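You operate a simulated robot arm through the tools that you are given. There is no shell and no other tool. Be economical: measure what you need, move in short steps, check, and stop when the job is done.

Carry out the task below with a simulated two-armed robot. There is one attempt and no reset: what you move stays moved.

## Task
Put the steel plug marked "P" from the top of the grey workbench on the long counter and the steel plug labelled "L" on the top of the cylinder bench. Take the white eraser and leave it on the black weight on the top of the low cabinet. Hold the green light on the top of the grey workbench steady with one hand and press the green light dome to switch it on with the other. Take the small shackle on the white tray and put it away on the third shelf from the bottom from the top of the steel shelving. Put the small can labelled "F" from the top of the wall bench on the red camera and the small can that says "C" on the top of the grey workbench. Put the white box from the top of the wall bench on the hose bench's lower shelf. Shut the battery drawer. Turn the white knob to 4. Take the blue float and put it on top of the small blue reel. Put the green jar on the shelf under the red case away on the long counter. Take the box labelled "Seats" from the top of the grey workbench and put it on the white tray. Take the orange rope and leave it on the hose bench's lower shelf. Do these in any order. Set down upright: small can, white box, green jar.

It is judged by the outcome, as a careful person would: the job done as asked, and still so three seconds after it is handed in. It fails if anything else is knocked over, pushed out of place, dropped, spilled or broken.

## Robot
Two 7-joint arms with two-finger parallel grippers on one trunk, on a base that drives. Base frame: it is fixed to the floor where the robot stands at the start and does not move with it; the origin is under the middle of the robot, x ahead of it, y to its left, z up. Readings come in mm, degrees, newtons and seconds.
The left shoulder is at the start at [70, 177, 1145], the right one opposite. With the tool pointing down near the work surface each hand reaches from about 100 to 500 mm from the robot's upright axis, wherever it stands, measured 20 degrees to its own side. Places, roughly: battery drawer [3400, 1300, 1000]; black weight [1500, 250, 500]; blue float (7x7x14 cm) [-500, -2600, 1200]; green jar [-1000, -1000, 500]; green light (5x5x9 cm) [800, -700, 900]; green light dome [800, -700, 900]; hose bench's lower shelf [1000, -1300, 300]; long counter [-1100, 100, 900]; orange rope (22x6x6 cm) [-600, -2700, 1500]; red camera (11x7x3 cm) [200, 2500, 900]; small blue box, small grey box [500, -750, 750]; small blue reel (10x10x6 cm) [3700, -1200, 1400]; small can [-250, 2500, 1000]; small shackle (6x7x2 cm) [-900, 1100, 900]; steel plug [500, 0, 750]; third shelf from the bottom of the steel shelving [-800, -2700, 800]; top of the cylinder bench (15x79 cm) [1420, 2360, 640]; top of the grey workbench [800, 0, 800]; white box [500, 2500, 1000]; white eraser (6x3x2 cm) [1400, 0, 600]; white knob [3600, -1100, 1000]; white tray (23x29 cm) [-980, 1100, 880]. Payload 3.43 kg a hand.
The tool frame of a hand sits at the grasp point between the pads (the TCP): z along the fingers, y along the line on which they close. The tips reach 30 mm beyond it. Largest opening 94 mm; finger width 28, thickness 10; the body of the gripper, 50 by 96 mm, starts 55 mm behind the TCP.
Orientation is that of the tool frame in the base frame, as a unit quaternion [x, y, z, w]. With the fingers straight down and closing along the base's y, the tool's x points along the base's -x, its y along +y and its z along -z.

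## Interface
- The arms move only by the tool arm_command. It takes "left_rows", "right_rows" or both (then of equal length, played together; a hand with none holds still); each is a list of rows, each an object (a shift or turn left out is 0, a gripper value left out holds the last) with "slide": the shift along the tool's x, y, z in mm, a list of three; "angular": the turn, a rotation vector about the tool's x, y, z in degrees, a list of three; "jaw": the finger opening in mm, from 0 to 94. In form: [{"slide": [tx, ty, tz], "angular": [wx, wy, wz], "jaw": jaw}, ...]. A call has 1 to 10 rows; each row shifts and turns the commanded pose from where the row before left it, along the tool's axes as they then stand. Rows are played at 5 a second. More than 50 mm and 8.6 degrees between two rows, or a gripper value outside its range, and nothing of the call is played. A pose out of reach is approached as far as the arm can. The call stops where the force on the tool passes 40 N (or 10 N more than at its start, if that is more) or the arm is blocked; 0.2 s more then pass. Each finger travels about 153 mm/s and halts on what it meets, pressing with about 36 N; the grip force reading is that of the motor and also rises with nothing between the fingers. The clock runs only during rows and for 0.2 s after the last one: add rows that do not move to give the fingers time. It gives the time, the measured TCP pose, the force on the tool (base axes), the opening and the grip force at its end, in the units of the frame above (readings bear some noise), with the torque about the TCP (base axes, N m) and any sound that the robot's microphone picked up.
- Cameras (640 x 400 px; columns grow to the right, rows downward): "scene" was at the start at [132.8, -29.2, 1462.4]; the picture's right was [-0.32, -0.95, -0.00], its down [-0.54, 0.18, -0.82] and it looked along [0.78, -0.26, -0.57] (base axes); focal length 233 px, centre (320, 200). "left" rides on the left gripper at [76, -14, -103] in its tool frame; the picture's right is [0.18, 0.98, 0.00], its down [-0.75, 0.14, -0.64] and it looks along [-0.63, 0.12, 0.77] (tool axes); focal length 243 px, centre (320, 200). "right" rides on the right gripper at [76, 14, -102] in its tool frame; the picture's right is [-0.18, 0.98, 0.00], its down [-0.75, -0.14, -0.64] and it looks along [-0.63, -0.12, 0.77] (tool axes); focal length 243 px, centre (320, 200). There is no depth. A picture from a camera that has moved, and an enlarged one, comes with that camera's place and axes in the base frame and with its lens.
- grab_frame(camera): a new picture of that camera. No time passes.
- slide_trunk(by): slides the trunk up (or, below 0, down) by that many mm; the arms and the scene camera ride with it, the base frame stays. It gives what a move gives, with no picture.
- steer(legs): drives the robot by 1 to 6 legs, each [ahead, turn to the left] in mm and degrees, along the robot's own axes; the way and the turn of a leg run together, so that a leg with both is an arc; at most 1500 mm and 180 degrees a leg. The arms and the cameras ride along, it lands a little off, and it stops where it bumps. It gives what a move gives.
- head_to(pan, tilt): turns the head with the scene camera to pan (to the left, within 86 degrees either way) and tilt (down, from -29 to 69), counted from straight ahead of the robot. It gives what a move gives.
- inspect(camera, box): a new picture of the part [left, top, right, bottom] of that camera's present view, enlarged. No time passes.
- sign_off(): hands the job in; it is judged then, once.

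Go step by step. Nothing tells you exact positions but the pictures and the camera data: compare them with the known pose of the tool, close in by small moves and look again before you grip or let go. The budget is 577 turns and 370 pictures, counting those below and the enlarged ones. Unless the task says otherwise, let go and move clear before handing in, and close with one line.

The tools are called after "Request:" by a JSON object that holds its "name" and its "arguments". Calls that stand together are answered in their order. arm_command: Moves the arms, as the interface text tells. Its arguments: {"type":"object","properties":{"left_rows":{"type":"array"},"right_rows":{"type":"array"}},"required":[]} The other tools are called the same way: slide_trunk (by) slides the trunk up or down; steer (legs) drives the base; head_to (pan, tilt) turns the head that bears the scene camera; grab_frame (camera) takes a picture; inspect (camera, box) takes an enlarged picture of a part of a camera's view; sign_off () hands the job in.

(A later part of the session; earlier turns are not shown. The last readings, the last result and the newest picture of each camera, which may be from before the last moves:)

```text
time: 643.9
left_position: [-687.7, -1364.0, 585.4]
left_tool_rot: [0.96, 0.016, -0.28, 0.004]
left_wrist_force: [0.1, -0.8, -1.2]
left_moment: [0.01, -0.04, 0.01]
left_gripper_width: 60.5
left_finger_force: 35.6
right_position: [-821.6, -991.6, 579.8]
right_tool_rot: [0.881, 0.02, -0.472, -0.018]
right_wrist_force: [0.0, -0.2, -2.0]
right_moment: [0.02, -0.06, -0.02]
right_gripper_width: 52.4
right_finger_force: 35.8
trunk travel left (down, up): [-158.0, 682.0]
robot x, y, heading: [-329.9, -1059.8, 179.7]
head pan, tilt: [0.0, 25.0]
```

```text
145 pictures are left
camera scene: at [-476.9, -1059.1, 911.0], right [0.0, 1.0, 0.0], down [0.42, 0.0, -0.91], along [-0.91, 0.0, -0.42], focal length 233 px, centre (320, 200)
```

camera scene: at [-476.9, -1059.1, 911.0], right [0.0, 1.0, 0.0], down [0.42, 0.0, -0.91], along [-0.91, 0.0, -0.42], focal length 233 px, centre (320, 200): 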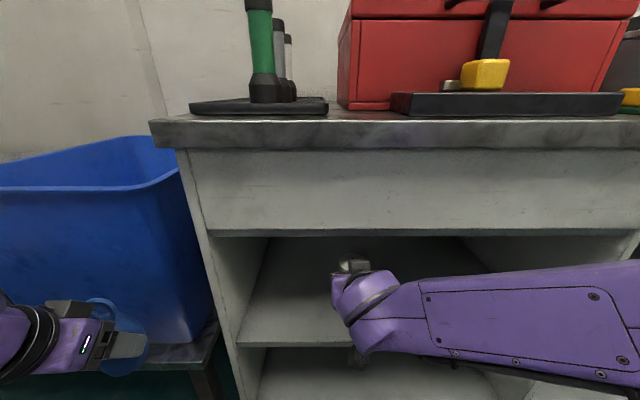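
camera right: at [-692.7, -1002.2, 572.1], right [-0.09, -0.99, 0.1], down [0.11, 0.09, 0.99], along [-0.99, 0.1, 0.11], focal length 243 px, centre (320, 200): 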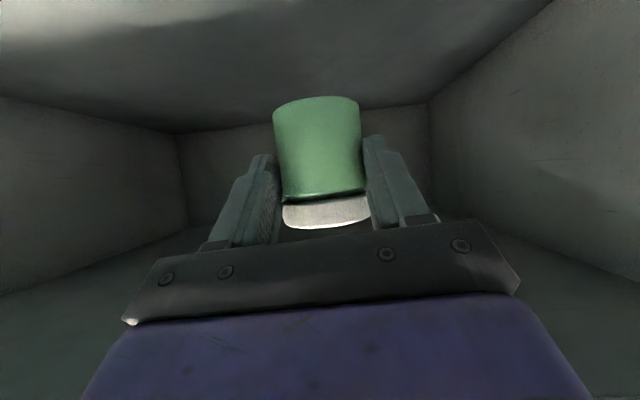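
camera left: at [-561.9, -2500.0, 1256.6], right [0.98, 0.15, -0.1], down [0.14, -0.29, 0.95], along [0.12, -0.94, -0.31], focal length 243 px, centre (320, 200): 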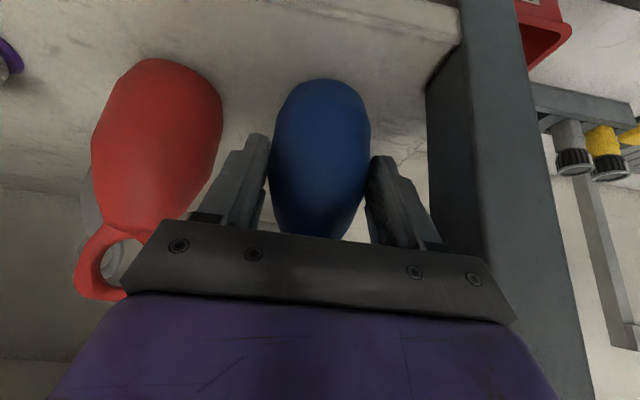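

Out of the shelf. I back off, raise the trunk 400 mm, and approach the counter's free front spot at about (-825,-993).

Request:
{"name": "steer", "arguments": {"legs": [[-120, 0]]}}

Request:
{"name": "slide_trunk", "arguments": {"by": 400}}

Request:
{"name": "head_to", "arguments": {"pan": 0, "tilt": 40}}

Request:
{"name": "steer", "arguments": {"legs": [[70, 0]]}}

Request:
{"name": "grab_frame", "arguments": {"camera": "scene"}}

Request:
{"name": "grab_frame", "arguments": {"camera": "right"}}

```text
time: 645.1
left_position: [-566.7, -1365.8, 585.3]
left_tool_rot: [0.96, 0.016, -0.28, 0.004]
left_wrist_force: [-0.6, 0.0, -0.6]
left_moment: [-0.01, -0.02, -0.01]
left_gripper_width: 60.6
left_finger_force: 36.3
right_position: [-700.5, -991.8, 580.7]
right_tool_rot: [0.881, 0.019, -0.472, -0.017]
right_wrist_force: [0.1, 0.3, -1.2]
right_moment: [-0.02, -0.04, -0.01]
right_gripper_width: 52.5
right_finger_force: 35.5
trunk travel left (down, up): [-158.0, 682.0]
robot x, y, heading: [-213.4, -1056.7, 179.8]
head pan, tilt: [0.0, 25.0]
```

```text
time: 649.0
left_position: [-567.3, -1363.6, 986.0]
left_tool_rot: [0.96, 0.016, -0.28, 0.003]
left_wrist_force: [0.4, 0.1, -1.1]
left_moment: [0.04, -0.01, -0.03]
left_gripper_width: 60.4
left_finger_force: 36.1
right_position: [-700.0, -991.3, 979.3]
right_tool_rot: [0.882, 0.018, -0.471, -0.017]
right_wrist_force: [0.4, -0.3, -2.2]
right_moment: [-0.02, -0.02, 0.01]
right_gripper_width: 52.3
right_finger_force: 36.3
trunk travel left (down, up): [-558.0, 282.0]
robot x, y, heading: [-208.1, -1058.6, 179.9]
head pan, tilt: [0.0, 25.0]
```

```text
time: 649.7
left_position: [-567.2, -1364.6, 985.0]
left_tool_rot: [0.96, 0.016, -0.28, 0.004]
left_wrist_force: [0.2, 0.0, -1.0]
left_moment: [-0.01, -0.02, -0.01]
left_gripper_width: 60.7
left_finger_force: 36.0
right_position: [-700.0, -991.2, 979.4]
right_tool_rot: [0.881, 0.019, -0.473, -0.018]
right_wrist_force: [-0.8, -0.3, -1.5]
right_moment: [0.03, -0.06, -0.01]
right_gripper_width: 52.1
right_finger_force: 36.1
trunk travel left (down, up): [-558.0, 282.0]
robot x, y, heading: [-212.9, -1058.3, 179.5]
head pan, tilt: [0.0, 40.0]
```

```text
time: 650.8
left_position: [-638.0, -1364.0, 984.5]
left_tool_rot: [0.96, 0.016, -0.279, 0.004]
left_wrist_force: [-0.1, -0.1, -0.6]
left_moment: [0.02, -0.03, 0.02]
left_gripper_width: 60.8
left_finger_force: 35.7
right_position: [-771.4, -991.0, 979.4]
right_tool_rot: [0.882, 0.018, -0.471, -0.018]
right_wrist_force: [0.3, -0.3, -1.0]
right_moment: [-0.03, -0.04, 0.03]
right_gripper_width: 52.2
right_finger_force: 36.6
trunk travel left (down, up): [-558.0, 282.0]
robot x, y, heading: [-283.3, -1060.7, 179.8]
head pan, tilt: [0.0, 40.0]
```

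```text
144 pictures are left
camera scene: at [-419.6, -1059.9, 1287.5], right [0.0, 1.0, 0.0], down [0.64, 0.0, -0.77], along [-0.77, 0.0, -0.64], focal length 233 px, centre (320, 200)
```

scene: 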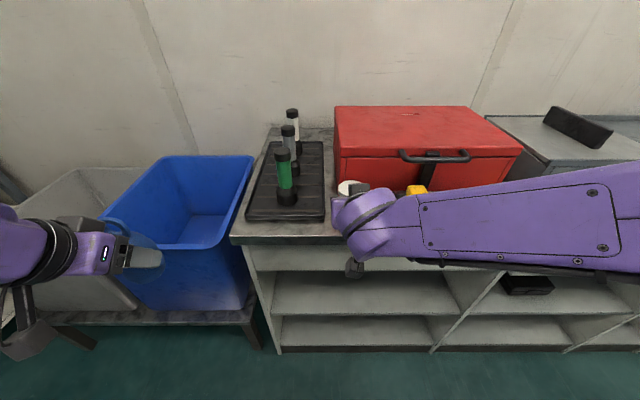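

```text
143 pictures are left
camera right: at [-642.9, -1003.0, 971.5], right [-0.09, -0.99, 0.11], down [0.11, 0.1, 0.99], along [-0.99, 0.1, 0.1], focal length 243 px, centre (320, 200)
```

right: 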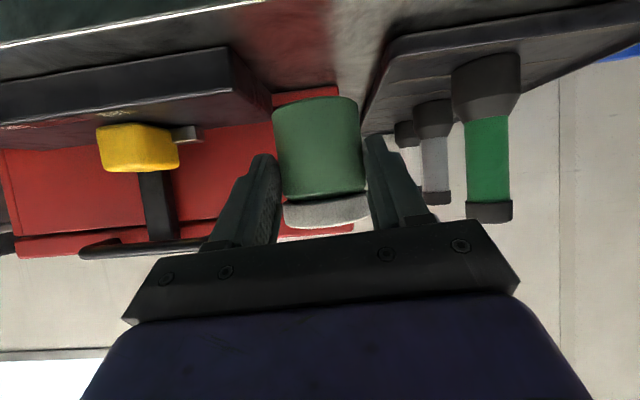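

The gap is centred on the jar. I move 50 mm in and lower gently.

Request:
{"name": "steer", "arguments": {"legs": [[50, 0]]}}

Request:
{"name": "slide_trunk", "arguments": {"by": -40}}

Request:
{"name": "grab_frame", "arguments": {"camera": "right"}}

```text
time: 651.7
left_position: [-687.6, -1364.6, 985.5]
left_tool_rot: [0.96, 0.016, -0.279, 0.004]
left_wrist_force: [0.6, -0.1, -2.5]
left_moment: [0.0, -0.03, -0.01]
left_gripper_width: 60.6
left_finger_force: 36.3
right_position: [-821.4, -991.5, 978.3]
right_tool_rot: [0.882, 0.019, -0.471, -0.017]
right_wrist_force: [-0.1, 0.1, -2.4]
right_moment: [0.03, -0.07, 0.01]
right_gripper_width: 52.2
right_finger_force: 35.9
trunk travel left (down, up): [-558.0, 282.0]
robot x, y, heading: [-332.5, -1061.1, 179.4]
head pan, tilt: [0.0, 40.0]
```

```text
time: 652.5
left_position: [-686.9, -1364.7, 946.1]
left_tool_rot: [0.96, 0.016, -0.28, 0.004]
left_wrist_force: [0.1, 0.0, -0.6]
left_moment: [0.01, -0.09, 0.01]
left_gripper_width: 60.8
left_finger_force: 35.6
right_position: [-819.7, -990.2, 938.9]
right_tool_rot: [0.881, 0.019, -0.472, -0.017]
right_wrist_force: [0.5, -0.8, -0.9]
right_moment: [-0.01, -0.05, 0.0]
right_gripper_width: 52.2
right_finger_force: 36.6
trunk travel left (down, up): [-518.0, 322.0]
robot x, y, heading: [-332.6, -1058.3, 179.8]
head pan, tilt: [0.0, 40.0]
```

```text
142 pictures are left
camera right: at [-691.2, -1002.8, 932.0], right [-0.09, -0.99, 0.11], down [0.11, 0.1, 0.99], along [-0.99, 0.1, 0.1], focal length 243 px, centre (320, 200)
```

right: 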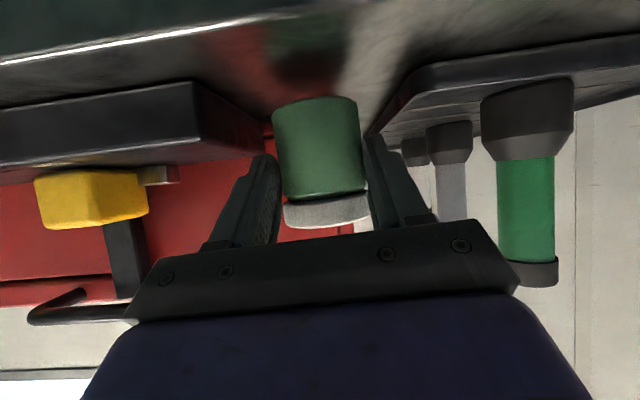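

Request:
{"name": "arm_command", "arguments": {"right_rows": [{"slide": [2.5, 0.1, 1.7]}, {"slide": [2.5, 0.1, 1.7]}, {"slide": [2.5, 0.1, 1.7]}, {}]}}

Request:
{"name": "arm_command", "arguments": {"right_rows": [{"slide": [1.7, 0.1, 1.1]}, {"slide": [1.7, 0.1, 1.1]}, {}]}}

```text
time: 653.5
left_position: [-686.6, -1363.8, 944.9]
left_tool_rot: [0.96, 0.016, -0.28, 0.005]
left_wrist_force: [0.1, -0.3, -2.2]
left_moment: [-0.01, -0.03, -0.06]
left_gripper_width: 60.7
left_finger_force: 35.8
right_position: [-819.9, -991.2, 930.1]
right_tool_rot: [0.882, 0.019, -0.471, -0.018]
right_wrist_force: [0.3, -0.4, -2.1]
right_moment: [-0.01, -0.04, 0.02]
right_gripper_width: 51.9
right_finger_force: 36.1
trunk travel left (down, up): [-518.0, 322.0]
robot x, y, heading: [-330.5, -1058.9, 179.8]
head pan, tilt: [0.0, 40.0]
```

```text
time: 654.3
left_position: [-685.9, -1364.3, 945.4]
left_tool_rot: [0.96, 0.016, -0.28, 0.004]
left_wrist_force: [-0.2, 0.5, -0.1]
left_moment: [-0.01, 0.02, 0.01]
left_gripper_width: 60.4
left_finger_force: 36.0
right_position: [-820.5, -991.1, 929.0]
right_tool_rot: [0.881, 0.019, -0.473, -0.016]
right_wrist_force: [-1.4, 0.0, 6.6]
right_moment: [-0.18, 0.27, -0.07]
right_gripper_width: 52.0
right_finger_force: 35.7
trunk travel left (down, up): [-518.0, 322.0]
robot x, y, heading: [-329.8, -1060.6, 180.1]
head pan, tilt: [0.0, 40.0]
```

Contact. I open and withdraw.

Request:
{"name": "arm_command", "arguments": {"right_rows": [{"slide": [0.8, 0, 0.5]}, {"jaw": 57}, {"jaw": 64}, {}, {"slide": [0, 0, -20]}, {"slide": [0, 0, -40]}, {"slide": [0, 0, -45]}]}}

Request:
{"name": "grab_frame", "arguments": {"camera": "right"}}

```text
time: 655.9
left_position: [-686.4, -1363.9, 946.7]
left_tool_rot: [0.96, 0.015, -0.281, 0.003]
left_wrist_force: [0.5, 0.0, -0.3]
left_moment: [0.02, -0.02, -0.03]
left_gripper_width: 60.5
left_finger_force: 36.0
right_position: [-730.6, -991.9, 983.0]
right_tool_rot: [0.881, 0.019, -0.472, -0.018]
right_wrist_force: [0.0, 0.4, -0.7]
right_moment: [0.0, -0.01, 0.02]
right_gripper_width: 64.1
right_finger_force: 0.0
trunk travel left (down, up): [-518.0, 322.0]
robot x, y, heading: [-331.7, -1060.7, 179.8]
head pan, tilt: [0.0, 40.0]
```

```text
141 pictures are left
camera right: at [-601.3, -1004.2, 975.9], right [-0.09, -0.99, 0.11], down [0.11, 0.1, 0.99], along [-0.99, 0.1, 0.11], focal length 243 px, centre (320, 200)
```

right: 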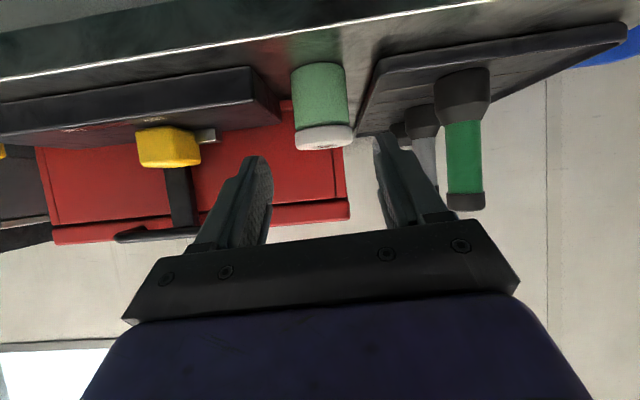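

The jar is on the counter. Next the far side: float to the reel, knob, drawer, eraser. I raise the trunk, straighten the right hand and drive through the south aisle.

Request:
{"name": "steer", "arguments": {"legs": [[-100, 0]]}}

Request:
{"name": "slide_trunk", "arguments": {"by": 300}}

Request:
{"name": "arm_command", "arguments": {"right_rows": [{"angular": [0, 8, 0], "jaw": 94}, {"angular": [0, 8, 0]}, {"angular": [0, 8, 0]}, {"angular": [0, 8, 0]}, {"angular": [0, 8, 0]}, {"angular": [0, 8, 0]}, {"angular": [0, 8, 0]}, {"slide": [0, -40, 0]}, {"slide": [0, -40, 0]}, {"slide": [30, -30, 0]}]}}

Request:
{"name": "steer", "arguments": {"legs": [[0, 108], [950, 0], [0, 72]]}}

Request:
{"name": "head_to", "arguments": {"pan": 0, "tilt": 20}}

Request:
{"name": "grab_frame", "arguments": {"camera": "scene"}}

```text
time: 657.0
left_position: [-586.3, -1366.0, 946.2]
left_tool_rot: [0.96, 0.015, -0.279, 0.004]
left_wrist_force: [0.4, 0.5, -0.6]
left_moment: [0.0, -0.02, -0.01]
left_gripper_width: 60.7
left_finger_force: 35.8
right_position: [-631.1, -993.1, 982.7]
right_tool_rot: [0.882, 0.018, -0.471, -0.018]
right_wrist_force: [0.2, 0.4, 0.2]
right_moment: [0.01, 0.03, 0.02]
right_gripper_width: 64.0
right_finger_force: 0.1
trunk travel left (down, up): [-518.0, 322.0]
robot x, y, heading: [-234.5, -1061.0, 180.1]
head pan, tilt: [0.0, 40.0]
```

```text
time: 660.0
left_position: [-588.3, -1364.8, 1245.1]
left_tool_rot: [0.96, 0.015, -0.28, 0.004]
left_wrist_force: [0.0, -0.5, -1.4]
left_moment: [-0.02, -0.05, 0.0]
left_gripper_width: 60.6
left_finger_force: 36.2
right_position: [-632.8, -993.1, 1281.8]
right_tool_rot: [0.881, 0.019, -0.472, -0.017]
right_wrist_force: [-0.1, 0.6, -0.5]
right_moment: [0.0, 0.01, 0.0]
right_gripper_width: 63.8
right_finger_force: 0.1
trunk travel left (down, up): [-818.0, 22.0]
robot x, y, heading: [-232.7, -1059.7, 180.0]
head pan, tilt: [0.0, 40.0]
```

```text
time: 662.2
left_position: [-586.3, -1364.6, 1245.1]
left_tool_rot: [0.96, 0.015, -0.28, 0.004]
left_wrist_force: [0.8, 0.0, -1.0]
left_moment: [-0.03, -0.03, 0.03]
left_gripper_width: 60.7
left_finger_force: 35.9
right_position: [-600.7, -881.8, 1289.3]
right_tool_rot: [1.0, 0.009, -0.003, -0.023]
right_wrist_force: [0.1, -0.4, -0.4]
right_moment: [-0.02, 0.03, 0.02]
right_gripper_width: 93.8
right_finger_force: 0.0
trunk travel left (down, up): [-818.0, 22.0]
robot x, y, heading: [-235.3, -1060.2, 179.8]
head pan, tilt: [0.0, 40.0]
```

```text
time: 674.8
left_position: [404.0, -1653.7, 1245.8]
left_tool_rot: [-0.006, 0.96, 0.002, 0.28]
left_wrist_force: [0.1, -0.2, -0.8]
left_moment: [0.01, 0.05, -0.01]
left_gripper_width: 60.0
left_finger_force: 35.8
right_position: [409.9, -2135.4, 1289.1]
right_tool_rot: [0.003, 1.0, -0.024, 0.001]
right_wrist_force: [0.0, 0.1, 0.7]
right_moment: [-0.04, -0.01, 0.01]
right_gripper_width: 94.0
right_finger_force: 0.1
trunk travel left (down, up): [-818.0, 22.0]
robot x, y, heading: [41.6, -1952.3, -1.5]
head pan, tilt: [0.0, 40.0]
```

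```text
time: 675.6
left_position: [403.0, -1654.3, 1245.4]
left_tool_rot: [-0.004, 0.96, 0.0, 0.28]
left_wrist_force: [-0.1, -0.4, -0.7]
left_moment: [0.03, 0.03, -0.01]
left_gripper_width: 60.4
left_finger_force: 36.1
right_position: [408.9, -2135.1, 1288.7]
right_tool_rot: [0.003, 1.0, -0.024, 0.003]
right_wrist_force: [-0.4, 0.1, -0.3]
right_moment: [-0.04, 0.0, 0.02]
right_gripper_width: 93.8
right_finger_force: 0.1
trunk travel left (down, up): [-818.0, 22.0]
robot x, y, heading: [42.2, -1951.9, -1.5]
head pan, tilt: [0.0, 20.0]
```

```text
140 pictures are left
camera scene: at [185.6, -1955.1, 1579.0], right [-0.02, -1.0, 0.0], down [-0.34, 0.01, -0.94], along [0.94, -0.02, -0.34], focal length 233 px, centre (320, 200)
```

scene: 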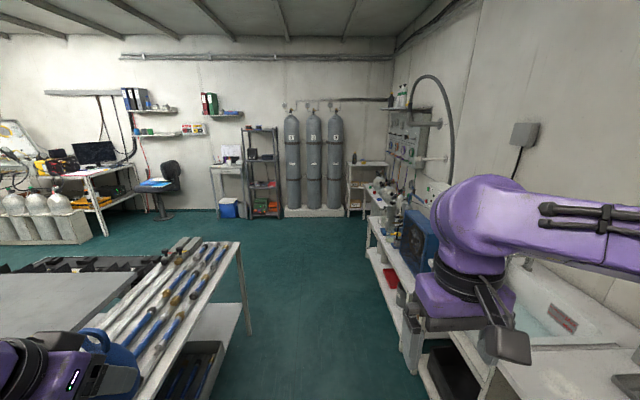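

Request:
{"name": "steer", "arguments": {"legs": [[0, 2.5], [1500, 0], [700, 0]]}}

Request:
{"name": "head_to", "arguments": {"pan": 25, "tilt": 12}}

Request:
{"name": "grab_frame", "arguments": {"camera": "scene"}}

```text
time: 686.9
left_position: [2607.6, -1659.8, 1245.7]
left_tool_rot: [-0.009, 0.96, 0.002, 0.28]
left_wrist_force: [0.2, -0.2, -0.7]
left_moment: [0.0, -0.01, -0.01]
left_gripper_width: 60.2
left_finger_force: 36.1
right_position: [2617.3, -2141.6, 1289.8]
right_tool_rot: [-0.001, 1.0, -0.024, 0.002]
right_wrist_force: [1.1, 0.2, 0.3]
right_moment: [-0.01, -0.02, 0.0]
right_gripper_width: 94.1
right_finger_force: 0.0
trunk travel left (down, up): [-818.0, 22.0]
robot x, y, heading: [2247.7, -1960.3, -1.0]
head pan, tilt: [0.0, 20.0]
```

```text
time: 687.8
left_position: [2607.9, -1659.1, 1244.5]
left_tool_rot: [-0.009, 0.96, 0.001, 0.28]
left_wrist_force: [1.0, 0.2, -0.6]
left_moment: [-0.02, 0.06, -0.01]
left_gripper_width: 60.4
left_finger_force: 35.8
right_position: [2617.8, -2141.6, 1288.6]
right_tool_rot: [-0.001, 1.0, -0.024, 0.003]
right_wrist_force: [0.4, 0.5, 0.0]
right_moment: [0.0, 0.0, -0.02]
right_gripper_width: 93.9
right_finger_force: 0.2
trunk travel left (down, up): [-818.0, 22.0]
robot x, y, heading: [2249.3, -1961.6, -1.1]
head pan, tilt: [25.0, 12.0]
```

```text
139 pictures are left
camera scene: at [2384.2, -1923.1, 1592.1], right [0.41, -0.91, 0.0], down [-0.19, -0.08, -0.98], along [0.89, 0.4, -0.21], focal length 233 px, centre (320, 200)
```

scene: 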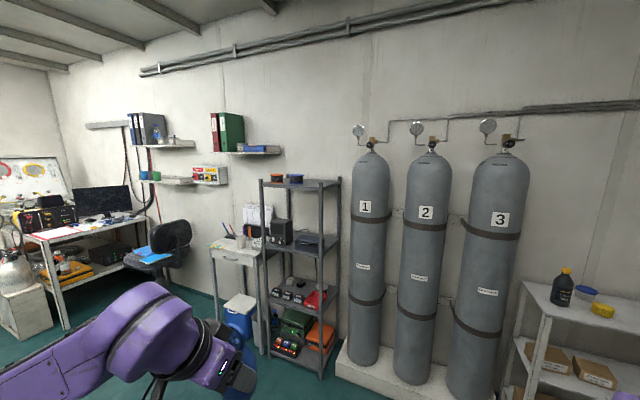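

Request:
{"name": "inspect", "arguments": {"camera": "scene", "box": [200, 150, 360, 310]}}

```text
2.50 times, centred on (280, 230) of scene
camera zoom: at [2384.2, -1923.1, 1592.1], right [0.41, -0.91, 0.0], down [-0.19, -0.08, -0.98], along [0.89, 0.4, -0.21], focal length 584 px, centre (420, 125)
```

zoom: 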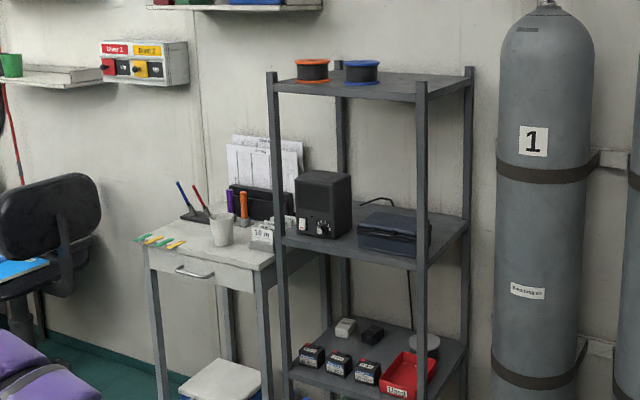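

The rack has an orange and a blue reel on top, and a radio with a white knob on the shelf below. I drive toward it.

Request:
{"name": "steer", "arguments": {"legs": [[0, 39.8], [860, 0], [0, -38.7]]}}

Request:
{"name": "head_to", "arguments": {"pan": 5, "tilt": 12}}

Request:
{"name": "grab_frame", "arguments": {"camera": "scene"}}

```text
time: 696.0
left_position: [3288.7, -1138.0, 1246.3]
left_tool_rot: [-0.005, 0.96, 0.0, 0.279]
left_wrist_force: [-0.1, 0.6, -1.1]
left_moment: [0.02, 0.03, -0.03]
left_gripper_width: 60.1
left_finger_force: 36.0
right_position: [3293.3, -1619.8, 1289.6]
right_tool_rot: [0.002, 1.0, -0.025, 0.001]
right_wrist_force: [0.5, -0.4, 0.7]
right_moment: [-0.01, 0.0, -0.02]
right_gripper_width: 94.2
right_finger_force: 0.1
trunk travel left (down, up): [-818.0, 22.0]
robot x, y, heading: [2929.7, -1437.4, -1.7]
head pan, tilt: [25.0, 12.0]
```

```text
time: 696.8
left_position: [3288.9, -1137.8, 1245.8]
left_tool_rot: [-0.005, 0.96, 0.001, 0.28]
left_wrist_force: [0.5, 0.9, -0.9]
left_moment: [0.0, 0.03, -0.01]
left_gripper_width: 60.0
left_finger_force: 36.6
right_position: [3292.3, -1620.8, 1289.5]
right_tool_rot: [0.003, 1.0, -0.023, 0.002]
right_wrist_force: [0.4, 0.8, -0.6]
right_moment: [-0.03, -0.02, 0.03]
right_gripper_width: 94.0
right_finger_force: 0.1
trunk travel left (down, up): [-818.0, 22.0]
robot x, y, heading: [2927.4, -1432.4, -1.4]
head pan, tilt: [5.0, 12.0]
```

```text
137 pictures are left
camera scene: at [3069.6, -1431.7, 1592.1], right [0.06, -1.0, 0.0], down [-0.21, -0.01, -0.98], along [0.98, 0.06, -0.21], focal length 233 px, centre (320, 200)
```

scene: 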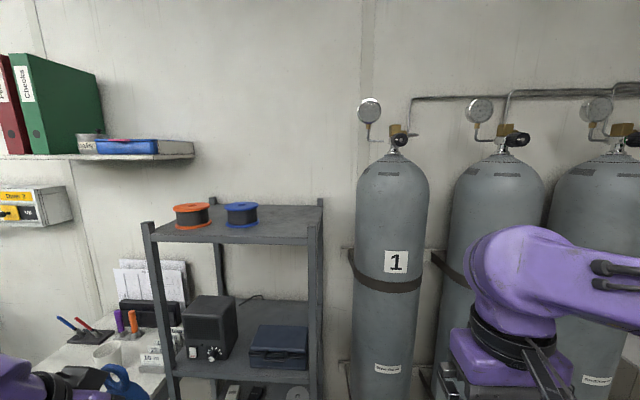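

Blue reel at about (3675,-1179), its top z≈1440. I raise the float hand high first, then approach.

Request:
{"name": "arm_command", "arguments": {"left_rows": [{"slide": [-24, -15, -38]}, {"slide": [-24, -15, -38]}, {"slide": [-24, -15, -38]}, {"slide": [-24, -15, -38]}, {"slide": [-24, -15, -38]}, {"slide": [-24, -15, -38]}, {"slide": [-24, -15, -38]}]}}

Request:
{"name": "steer", "arguments": {"legs": [[0, 24.4], [220, 0], [0, -23]]}}

Request:
{"name": "grab_frame", "arguments": {"camera": "scene"}}

Request:
{"name": "grab_frame", "arguments": {"camera": "left"}}

```text
time: 698.4
left_position: [3293.2, -1284.4, 1509.9]
left_tool_rot: [-0.005, 0.96, 0.0, 0.28]
left_wrist_force: [-0.2, -0.9, -0.6]
left_moment: [0.04, 0.01, 0.0]
left_gripper_width: 60.3
left_finger_force: 36.1
left hand out of reach, approached as far as the arm can: row 5, 6, 7
right_position: [3292.3, -1623.9, 1288.5]
right_tool_rot: [0.004, 1.0, -0.023, 0.003]
right_wrist_force: [-0.7, 0.2, -0.1]
right_moment: [0.02, 0.0, 0.02]
right_gripper_width: 94.0
right_finger_force: 0.1
trunk travel left (down, up): [-818.0, 22.0]
robot x, y, heading: [2926.9, -1434.9, -1.2]
head pan, tilt: [5.0, 12.0]
```

```text
time: 702.6
left_position: [3495.7, -1188.6, 1510.0]
left_tool_rot: [-0.012, 0.96, 0.0, 0.281]
left_wrist_force: [0.1, 0.2, -1.1]
left_moment: [-0.01, 0.0, -0.01]
left_gripper_width: 60.1
left_finger_force: 35.8
right_position: [3500.0, -1527.4, 1288.9]
right_tool_rot: [-0.005, 1.0, -0.024, 0.003]
right_wrist_force: [0.2, -0.2, 0.0]
right_moment: [0.04, -0.01, -0.01]
right_gripper_width: 93.9
right_finger_force: 0.1
trunk travel left (down, up): [-818.0, 22.0]
robot x, y, heading: [3134.1, -1350.3, -0.6]
head pan, tilt: [5.0, 12.0]
```

```text
136 pictures are left
camera scene: at [3274.3, -1342.2, 1592.2], right [0.08, -1.0, 0.0], down [-0.21, -0.02, -0.98], along [0.98, 0.07, -0.21], focal length 233 px, centre (320, 200)
```

scene: 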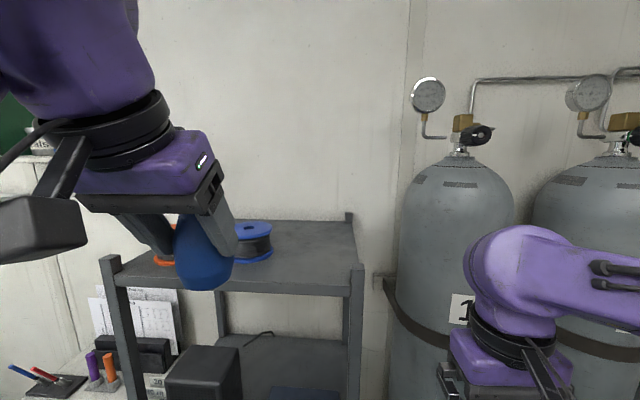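

```text
135 pictures are left
camera left: at [3375.8, -1205.3, 1554.6], right [-0.18, 0.98, -0.1], down [0.28, 0.15, 0.95], along [0.94, 0.14, -0.31], focal length 243 px, centre (320, 200)
```

left: 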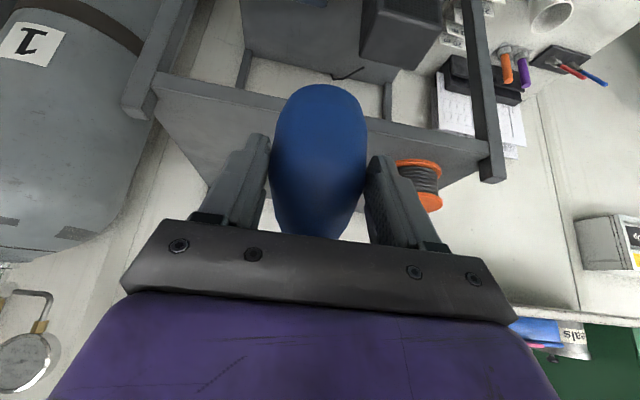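

Request:
{"name": "arm_command", "arguments": {"left_rows": [{"slide": [-12, 0, -16]}, {"slide": [-12, 0, -16]}, {"slide": [-8, 0, -6]}]}}

Request:
{"name": "slide_trunk", "arguments": {"by": 20}}

```text
time: 703.4
left_position: [3498.2, -1206.5, 1520.3]
left_tool_rot: [-0.014, 0.959, 0.0, 0.282]
left_wrist_force: [0.6, -0.6, 0.0]
left_moment: [0.0, 0.03, 0.04]
left_gripper_width: 59.8
left_finger_force: 35.8
left hand out of reach, approached as far as the arm can: row 1, 2, 3
right_position: [3501.2, -1528.4, 1288.8]
right_tool_rot: [-0.005, 1.0, -0.024, 0.002]
right_wrist_force: [0.3, 1.1, 0.1]
right_moment: [0.02, 0.0, -0.02]
right_gripper_width: 94.1
right_finger_force: 0.1
trunk travel left (down, up): [-818.0, 22.0]
robot x, y, heading: [3131.2, -1352.7, -0.5]
head pan, tilt: [5.0, 12.0]
```

```text
time: 704.0
left_position: [3497.9, -1207.1, 1540.4]
left_tool_rot: [-0.014, 0.96, 0.001, 0.281]
left_wrist_force: [0.6, -0.8, -1.0]
left_moment: [0.02, 0.01, 0.0]
left_gripper_width: 60.0
left_finger_force: 35.9
right_position: [3500.0, -1528.2, 1310.1]
right_tool_rot: [-0.004, 1.0, -0.024, 0.003]
right_wrist_force: [0.4, 0.4, 0.5]
right_moment: [0.05, -0.01, -0.02]
right_gripper_width: 94.0
right_finger_force: 0.1
trunk travel left (down, up): [-838.0, 2.0]
robot x, y, heading: [3131.1, -1349.8, -0.5]
head pan, tilt: [5.0, 12.0]
```

Float bottom is now ~25 mm above the reel's top. I pull the right hand back so it stays clear of the gas cylinders, then advance.

Request:
{"name": "arm_command", "arguments": {"right_rows": [{"slide": [40, 20, 20]}, {"slide": [40, 20, 20]}, {"slide": [40, 20, 20]}, {"slide": [40, 10, 20]}]}}

Request:
{"name": "steer", "arguments": {"legs": [[110, 0]]}}

Request:
{"name": "grab_frame", "arguments": {"camera": "scene"}}

Request:
{"name": "grab_frame", "arguments": {"camera": "left"}}

```text
time: 705.1
left_position: [3498.2, -1206.9, 1540.9]
left_tool_rot: [-0.014, 0.96, 0.0, 0.281]
left_wrist_force: [-0.9, 0.1, -1.8]
left_moment: [-0.01, 0.01, -0.01]
left_gripper_width: 59.9
left_finger_force: 35.9
right_position: [3358.5, -1466.3, 1235.6]
right_tool_rot: [-0.005, 1.0, -0.019, 0.008]
right_wrist_force: [24.3, -5.7, 14.7]
right_moment: [0.82, 3.99, 0.37]
right_gripper_width: 94.1
right_finger_force: 0.1
trunk travel left (down, up): [-838.0, 2.0]
robot x, y, heading: [3133.5, -1350.7, -0.7]
head pan, tilt: [5.0, 12.0]
stopped in row 4 (right hand): the force on the tool passed its limit at 185 N (the readings are from after the stop); the commanded pose is now the measured one
```

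```text
time: 705.9
left_position: [3512.6, -1208.0, 1542.3]
left_tool_rot: [-0.013, 0.959, 0.0, 0.285]
left_wrist_force: [-1.5, -0.6, -1.5]
left_moment: [-0.01, -0.01, 0.03]
left_gripper_width: 59.7
left_finger_force: 36.4
right_position: [3375.8, -1465.8, 1236.0]
right_tool_rot: [-0.004, 1.0, -0.018, 0.012]
right_wrist_force: [4.1, 0.0, 2.2]
right_moment: [0.1, 0.52, 0.04]
right_gripper_width: 93.9
right_finger_force: 0.1
trunk travel left (down, up): [-838.0, 2.0]
robot x, y, heading: [3155.6, -1354.3, -0.5]
head pan, tilt: [5.0, 12.0]
stopped in leg 1: the force on the tool passed its limit at 42 N (the readings are from after the stop); the commanded pose is now the measured one
```

```text
134 pictures are left
camera scene: at [3289.5, -1343.6, 1613.1], right [0.08, -1.0, 0.0], down [-0.2, -0.02, -0.98], along [0.98, 0.07, -0.2], focal length 233 px, centre (320, 200)
```

scene: 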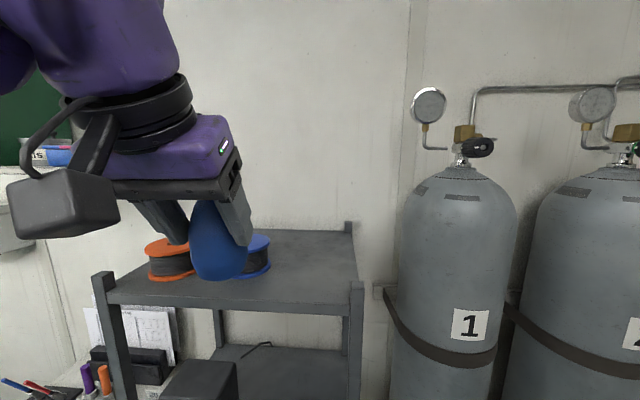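

```text
133 pictures are left
camera left: at [3393.2, -1224.3, 1587.1], right [-0.18, 0.98, -0.11], down [0.28, 0.15, 0.95], along [0.94, 0.14, -0.3], focal length 243 px, centre (320, 200)
```

left: 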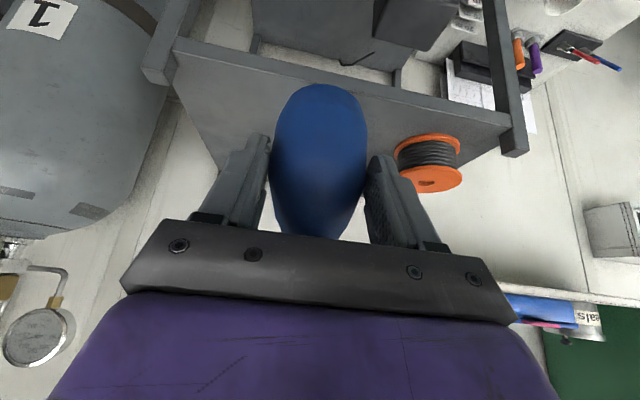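

The right hand pressed on my own body; I ease it forward. Then I shift the float left over the blue reel's line.

Request:
{"name": "arm_command", "arguments": {"right_rows": [{"slide": [-25, -10, 0]}, {"slide": [-25, -10, 0]}, {}], "left_rows": [{"slide": [0, 14, 0]}, {"slide": [0, 14, 0]}, {}]}}

Request:
{"name": "steer", "arguments": {"legs": [[90, 0]]}}

Request:
{"name": "grab_frame", "arguments": {"camera": "scene"}}

Request:
{"name": "grab_frame", "arguments": {"camera": "left"}}

```text
time: 706.7
left_position: [3521.6, -1186.2, 1528.8]
left_tool_rot: [-0.015, 0.959, 0.0, 0.281]
left_wrist_force: [0.5, 0.0, -1.5]
left_moment: [0.02, 0.05, 0.01]
left_gripper_width: 59.6
left_finger_force: 36.2
left hand out of reach, approached as far as the arm can: row 1, 2
right_position: [3434.4, -1486.5, 1236.0]
right_tool_rot: [-0.004, 1.0, -0.018, 0.007]
right_wrist_force: [-0.3, 0.3, 0.6]
right_moment: [0.02, 0.01, 0.0]
right_gripper_width: 94.3
right_finger_force: 0.1
trunk travel left (down, up): [-838.0, 2.0]
robot x, y, heading: [3154.5, -1349.4, -0.6]
head pan, tilt: [5.0, 12.0]
```

```text
time: 707.8
left_position: [3600.9, -1187.1, 1532.3]
left_tool_rot: [-0.015, 0.958, -0.001, 0.286]
left_wrist_force: [-1.8, 0.6, -0.5]
left_moment: [0.02, -0.02, 0.02]
left_gripper_width: 60.0
left_finger_force: 35.6
right_position: [3514.2, -1486.6, 1239.7]
right_tool_rot: [-0.005, 1.0, -0.018, 0.011]
right_wrist_force: [0.0, -0.3, -1.0]
right_moment: [-0.03, -0.06, 0.0]
right_gripper_width: 93.7
right_finger_force: 0.0
trunk travel left (down, up): [-838.0, 2.0]
robot x, y, heading: [3245.8, -1351.0, -0.5]
head pan, tilt: [5.0, 12.0]
```

```text
132 pictures are left
camera scene: at [3378.7, -1344.2, 1613.2], right [0.08, -1.0, 0.0], down [-0.2, -0.02, -0.98], along [0.98, 0.07, -0.2], focal length 233 px, centre (320, 200)
```

scene: 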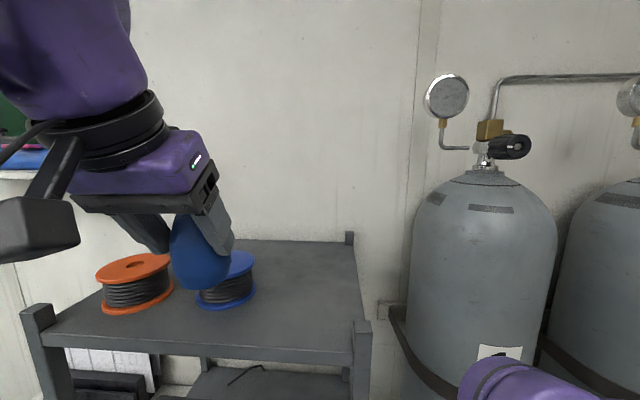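

```text
131 pictures are left
camera left: at [3481.0, -1202.9, 1575.8], right [-0.18, 0.98, -0.11], down [0.27, 0.16, 0.95], along [0.94, 0.14, -0.29], focal length 243 px, centre (320, 200)
```

left: 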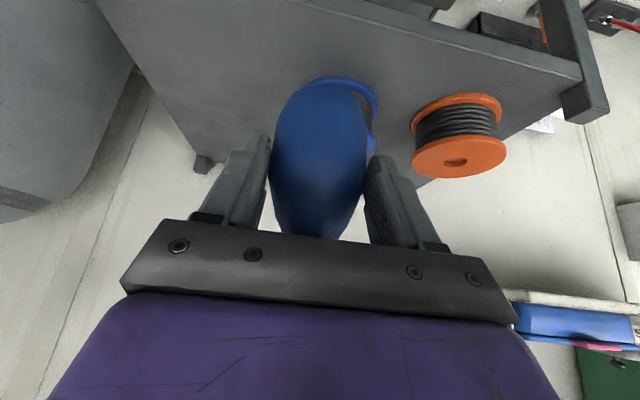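

Request:
{"name": "arm_command", "arguments": {"left_rows": [{"slide": [-28, 3, 14]}, {"slide": [-24, 3, 12]}, {}]}}

Request:
{"name": "grab_frame", "arguments": {"camera": "scene"}}

Request:
{"name": "grab_frame", "arguments": {"camera": "left"}}

```text
time: 708.6
left_position: [3630.9, -1185.9, 1530.5]
left_tool_rot: [-0.017, 0.958, -0.002, 0.285]
left_wrist_force: [1.1, -0.6, -0.9]
left_moment: [-0.06, 0.05, -0.01]
left_gripper_width: 60.0
left_finger_force: 36.5
left hand out of reach, approached as far as the arm can: row 1, 2
right_position: [3524.6, -1486.7, 1237.2]
right_tool_rot: [-0.004, 1.0, -0.019, 0.006]
right_wrist_force: [-0.8, 1.1, 0.0]
right_moment: [0.01, 0.02, -0.03]
right_gripper_width: 94.0
right_finger_force: 0.0
trunk travel left (down, up): [-838.0, 2.0]
robot x, y, heading: [3247.6, -1346.1, -0.8]
head pan, tilt: [5.0, 12.0]
```

```text
130 pictures are left
camera scene: at [3391.2, -1344.3, 1611.9], right [0.08, -1.0, 0.0], down [-0.21, -0.02, -0.98], along [0.97, 0.07, -0.21], focal length 233 px, centre (320, 200)
```

scene: 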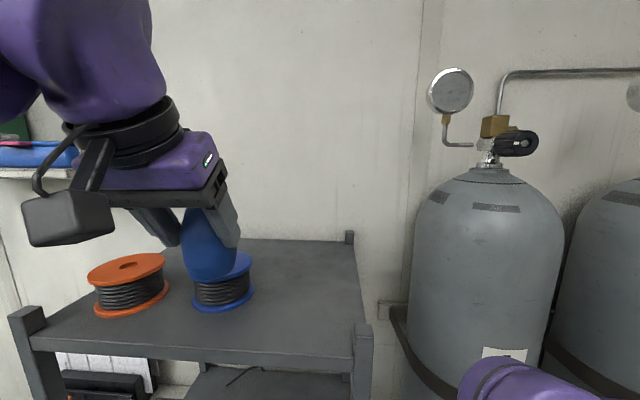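

```text
129 pictures are left
camera left: at [3512.3, -1202.1, 1573.7], right [-0.18, 0.98, -0.11], down [0.28, 0.16, 0.95], along [0.94, 0.14, -0.3], focal length 243 px, centre (320, 200)
```

left: 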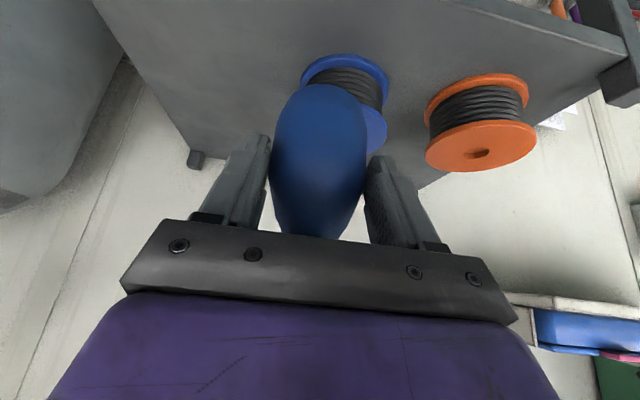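

Request:
{"name": "arm_command", "arguments": {"right_rows": [{"jaw": 10}, {"slide": [0, 15, 0]}, {}], "left_rows": [{"slide": [0, 11, 0]}, {"slide": [0, 11, 0]}, {}]}}

Request:
{"name": "steer", "arguments": {"legs": [[42, 0]]}}

Request:
{"name": "grab_frame", "arguments": {"camera": "left"}}

Request:
{"name": "inspect", "arguments": {"camera": "scene", "box": [120, 180, 340, 340]}}

```text
time: 709.4
left_position: [3628.5, -1169.2, 1519.1]
left_tool_rot: [-0.016, 0.959, -0.002, 0.284]
left_wrist_force: [-0.3, -0.4, -1.1]
left_moment: [-0.01, 0.02, -0.01]
left_gripper_width: 60.0
left_finger_force: 35.9
left hand out of reach, approached as far as the arm can: row 1, 2
right_position: [3521.3, -1472.7, 1237.4]
right_tool_rot: [-0.005, 1.0, -0.018, 0.007]
right_wrist_force: [0.3, 0.0, -0.7]
right_moment: [0.02, 0.0, 0.05]
right_gripper_width: 10.1
right_finger_force: 0.1
trunk travel left (down, up): [-838.0, 2.0]
robot x, y, heading: [3245.8, -1354.4, -0.6]
head pan, tilt: [5.0, 12.0]
```

```text
time: 710.3
left_position: [3657.9, -1170.8, 1522.8]
left_tool_rot: [-0.016, 0.957, -0.002, 0.289]
left_wrist_force: [-1.3, -0.4, -0.4]
left_moment: [-0.01, -0.03, -0.01]
left_gripper_width: 59.9
left_finger_force: 36.2
right_position: [3553.5, -1472.6, 1239.8]
right_tool_rot: [-0.005, 1.0, -0.018, 0.012]
right_wrist_force: [-0.9, 0.1, -0.3]
right_moment: [0.01, -0.1, -0.01]
right_gripper_width: 9.9
right_finger_force: 0.1
trunk travel left (down, up): [-838.0, 2.0]
robot x, y, heading: [3288.6, -1350.8, -0.7]
head pan, tilt: [5.0, 12.0]
```

```text
128 pictures are left
camera left: at [3537.6, -1186.4, 1565.8], right [-0.18, 0.98, -0.11], down [0.27, 0.16, 0.95], along [0.95, 0.14, -0.29], focal length 243 px, centre (320, 200)
```

left: 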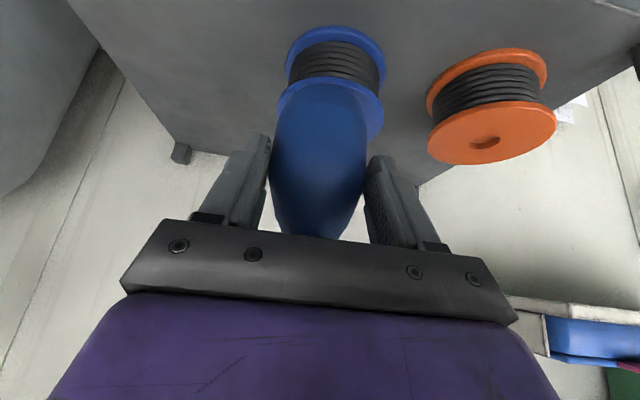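

```text
2.50 times, centred on (230, 260) of scene
camera zoom: at [3417.8, -1345.0, 1613.4], right [0.08, -1.0, 0.0], down [-0.2, -0.02, -0.98], along [0.98, 0.07, -0.2], focal length 584 px, centre (545, 50)
```

zoom: 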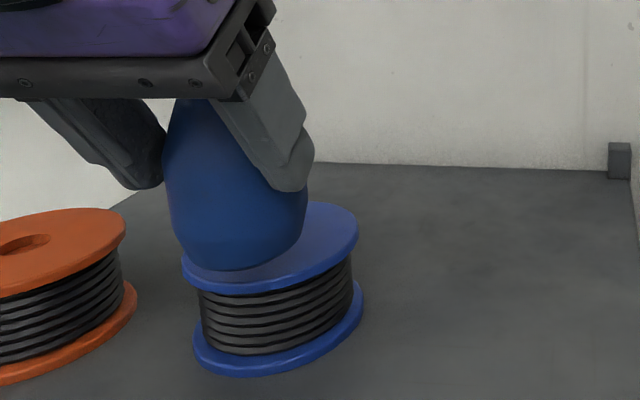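

Nearly aligned: the float needs ~12 mm forward, then down. I move and lower in small steps.

Request:
{"name": "arm_command", "arguments": {"left_rows": [{"slide": [-10, 2, 6.5]}, {"slide": [1.1, 0, 1.7]}, {"slide": [1.1, 0, 1.7]}, {}]}}

Request:
{"name": "inspect", "arguments": {"camera": "scene", "box": [120, 180, 340, 340]}}

Request:
{"name": "grab_frame", "arguments": {"camera": "left"}}

```text
time: 711.3
left_position: [3682.3, -1168.1, 1514.2]
left_tool_rot: [-0.016, 0.958, -0.001, 0.285]
left_wrist_force: [1.4, -0.1, -1.5]
left_moment: [0.03, 0.01, 0.01]
left_gripper_width: 59.8
left_finger_force: 36.2
right_position: [3565.3, -1473.2, 1237.0]
right_tool_rot: [-0.005, 1.0, -0.017, 0.008]
right_wrist_force: [-0.2, -0.2, -0.1]
right_moment: [-0.03, 0.02, -0.01]
right_gripper_width: 9.9
right_finger_force: 0.0
trunk travel left (down, up): [-838.0, 2.0]
robot x, y, heading: [3292.1, -1350.7, -0.7]
head pan, tilt: [5.0, 12.0]
```

```text
2.50 times, centred on (230, 260) of scene
camera zoom: at [3433.2, -1344.8, 1611.9], right [0.08, -1.0, 0.0], down [-0.21, -0.02, -0.98], along [0.97, 0.07, -0.21], focal length 584 px, centre (545, 50)
```

zoom: 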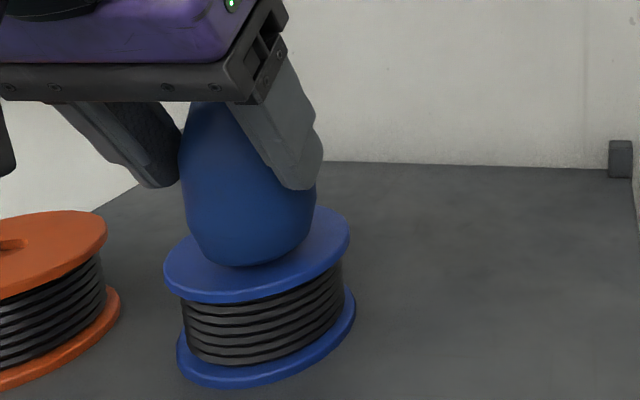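

```text
125 pictures are left
camera left: at [3564.5, -1184.7, 1558.0], right [-0.18, 0.98, -0.11], down [0.28, 0.16, 0.95], along [0.94, 0.14, -0.3], focal length 243 px, centre (320, 200)
```

left: 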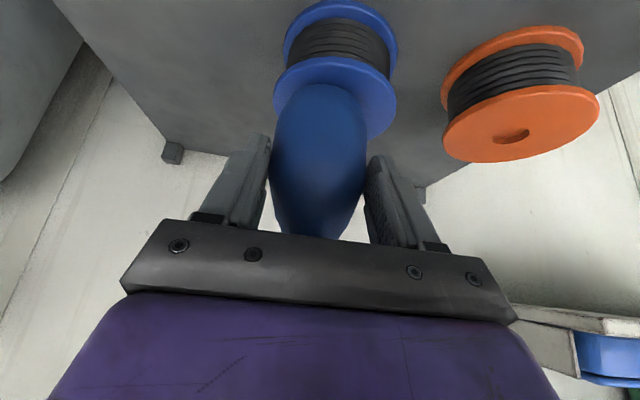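

Request:
{"name": "arm_command", "arguments": {"left_rows": [{"slide": [1.1, 3, 1.7]}, {"slide": [1.1, 0, 1.7]}, {"slide": [1.1, 0, 1.7]}, {}]}}

```text
time: 712.3
left_position: [3680.5, -1164.8, 1509.7]
left_tool_rot: [-0.016, 0.958, -0.002, 0.285]
left_wrist_force: [-0.9, 0.4, 0.0]
left_moment: [-0.01, 0.05, -0.01]
left_gripper_width: 59.8
left_finger_force: 35.9
right_position: [3562.8, -1472.1, 1236.1]
right_tool_rot: [-0.005, 1.0, -0.018, 0.009]
right_wrist_force: [0.6, 0.5, 0.0]
right_moment: [0.01, -0.02, -0.01]
right_gripper_width: 9.8
right_finger_force: 0.1
trunk travel left (down, up): [-838.0, 2.0]
robot x, y, heading: [3287.8, -1351.7, -0.2]
head pan, tilt: [5.0, 12.0]
```

Request:
{"name": "arm_command", "arguments": {"left_rows": [{"slide": [1.1, 0, 1.7]}, {"slide": [1.1, 0, 1.7]}, {"slide": [1.1, 0, 1.7]}, {}]}}

Request:
{"name": "inspect", "arguments": {"camera": "scene", "box": [120, 180, 340, 340]}}

```text
time: 713.3
left_position: [3680.3, -1166.3, 1504.6]
left_tool_rot: [-0.015, 0.958, -0.003, 0.287]
left_wrist_force: [3.7, 0.8, 26.3]
left_moment: [0.29, -0.69, 0.09]
left_gripper_width: 59.4
left_finger_force: 36.2
right_position: [3562.8, -1473.6, 1237.4]
right_tool_rot: [-0.006, 1.0, -0.018, 0.009]
right_wrist_force: [-0.4, 0.2, 0.1]
right_moment: [0.03, -0.03, 0.01]
right_gripper_width: 10.0
right_finger_force: 0.1
trunk travel left (down, up): [-838.0, 2.0]
robot x, y, heading: [3288.0, -1351.8, -0.7]
head pan, tilt: [5.0, 12.0]
```

```text
2.50 times, centred on (230, 260) of scene
camera zoom: at [3428.9, -1346.0, 1612.5], right [0.08, -1.0, 0.0], down [-0.21, -0.02, -0.98], along [0.98, 0.07, -0.21], focal length 584 px, centre (545, 50)
```

zoom: 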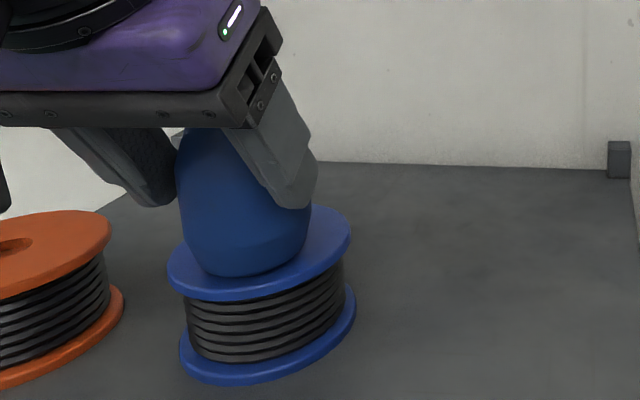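

Contact: the float stands on the blue reel. I ease, open, and withdraw along the axis.

Request:
{"name": "arm_command", "arguments": {"left_rows": [{"slide": [-1.1, 0, -1.6]}, {"jaw": 64}, {"jaw": 70}, {"jaw": 78}, {}]}}

Request:
{"name": "arm_command", "arguments": {"left_rows": [{"slide": [2, 0, -15]}, {"slide": [5, 0, -30]}, {"slide": [10, 0, -30]}, {"slide": [20, 0, -20]}]}}

Request:
{"name": "grab_frame", "arguments": {"camera": "scene"}}

```text
time: 714.5
left_position: [3680.8, -1165.2, 1505.5]
left_tool_rot: [-0.014, 0.958, -0.003, 0.285]
left_wrist_force: [0.3, -0.6, -0.9]
left_moment: [-0.03, 0.0, 0.03]
left_gripper_width: 77.7
left_finger_force: 0.0
right_position: [3563.7, -1472.2, 1237.5]
right_tool_rot: [-0.005, 1.0, -0.018, 0.008]
right_wrist_force: [-0.2, 0.4, 0.4]
right_moment: [-0.01, 0.0, 0.0]
right_gripper_width: 10.1
right_finger_force: 0.0
trunk travel left (down, up): [-838.0, 2.0]
robot x, y, heading: [3290.7, -1350.8, -0.6]
head pan, tilt: [5.0, 12.0]
```

```text
time: 715.5
left_position: [3598.9, -1188.3, 1530.3]
left_tool_rot: [-0.017, 0.958, -0.002, 0.286]
left_wrist_force: [0.1, 0.1, 0.1]
left_moment: [-0.02, 0.0, 0.0]
left_gripper_width: 77.9
left_finger_force: 0.1
left hand out of reach, approached as far as the arm can: row 2, 3, 4
right_position: [3562.3, -1472.1, 1238.7]
right_tool_rot: [-0.005, 1.0, -0.018, 0.009]
right_wrist_force: [-0.6, 0.2, 0.4]
right_moment: [-0.01, -0.04, 0.0]
right_gripper_width: 10.0
right_finger_force: 0.1
trunk travel left (down, up): [-838.0, 2.0]
robot x, y, heading: [3289.2, -1350.1, -0.6]
head pan, tilt: [5.0, 12.0]
```

```text
123 pictures are left
camera scene: at [3429.2, -1344.3, 1612.3], right [0.08, -1.0, 0.0], down [-0.21, -0.02, -0.98], along [0.98, 0.07, -0.21], focal length 233 px, centre (320, 200)
```

scene: 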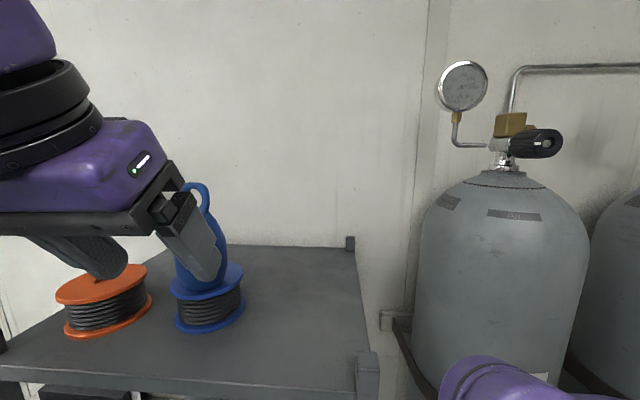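

Request:
{"name": "steer", "arguments": {"legs": [[-180, 0]]}}

Request:
{"name": "head_to", "arguments": {"pan": 5, "tilt": 20}}

Request:
{"name": "grab_frame", "arguments": {"camera": "scene"}}

```text
time: 717.0
left_position: [3426.1, -1187.0, 1529.6]
left_tool_rot: [-0.015, 0.959, -0.003, 0.284]
left_wrist_force: [0.6, 0.5, 0.6]
left_moment: [0.04, 0.03, -0.01]
left_gripper_width: 77.9
left_finger_force: 0.1
right_position: [3387.5, -1471.9, 1237.4]
right_tool_rot: [-0.003, 1.0, -0.019, 0.007]
right_wrist_force: [0.2, 0.5, -0.2]
right_moment: [0.04, 0.03, 0.01]
right_gripper_width: 9.9
right_finger_force: 0.1
trunk travel left (down, up): [-838.0, 2.0]
robot x, y, heading: [3110.7, -1346.9, -1.0]
head pan, tilt: [5.0, 12.0]
```

```text
time: 717.7
left_position: [3421.6, -1187.6, 1529.7]
left_tool_rot: [-0.015, 0.958, -0.003, 0.286]
left_wrist_force: [-0.4, 0.6, 0.3]
left_moment: [0.02, -0.02, -0.02]
left_gripper_width: 77.8
left_finger_force: 0.0
right_position: [3385.3, -1470.9, 1237.6]
right_tool_rot: [-0.003, 1.0, -0.018, 0.008]
right_wrist_force: [0.0, -0.2, 1.2]
right_moment: [0.01, 0.02, -0.04]
right_gripper_width: 9.9
right_finger_force: 0.0
trunk travel left (down, up): [-838.0, 2.0]
robot x, y, heading: [3109.4, -1348.6, -1.1]
head pan, tilt: [5.0, 20.0]
```

```text
122 pictures are left
camera scene: at [3252.1, -1343.1, 1599.1], right [0.07, -1.0, 0.0], down [-0.34, -0.03, -0.94], along [0.94, 0.07, -0.34], focal length 233 px, centre (320, 200)
```

scene: 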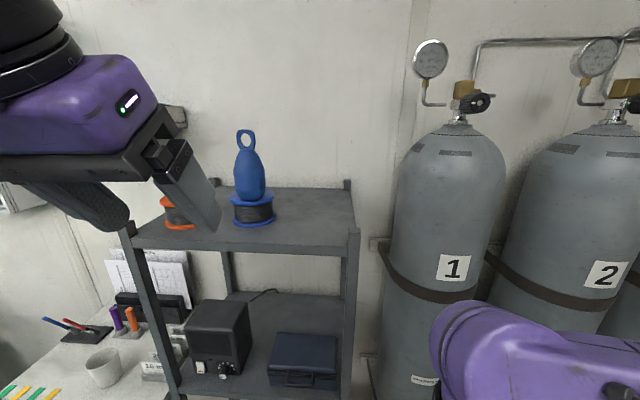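

The float stands on the reel. Now the radio's white knob: I zoom in.

Request:
{"name": "inspect", "arguments": {"camera": "scene", "box": [170, 290, 270, 390]}}

```text
4.00 times, centred on (220, 340) of scene
camera zoom: at [3252.1, -1343.1, 1599.1], right [0.07, -1.0, 0.0], down [-0.34, -0.03, -0.94], along [0.94, 0.07, -0.34], focal length 934 px, centre (720, -360)
```

zoom: 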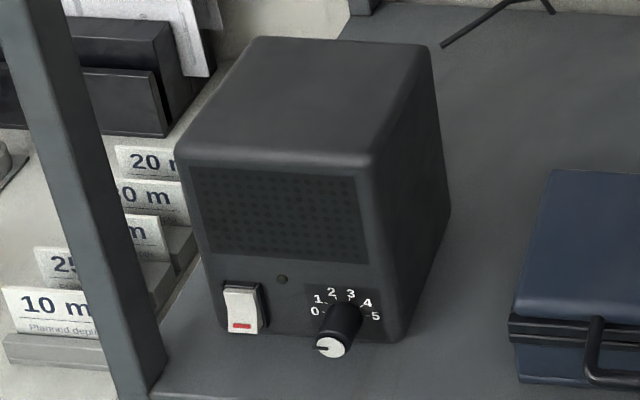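

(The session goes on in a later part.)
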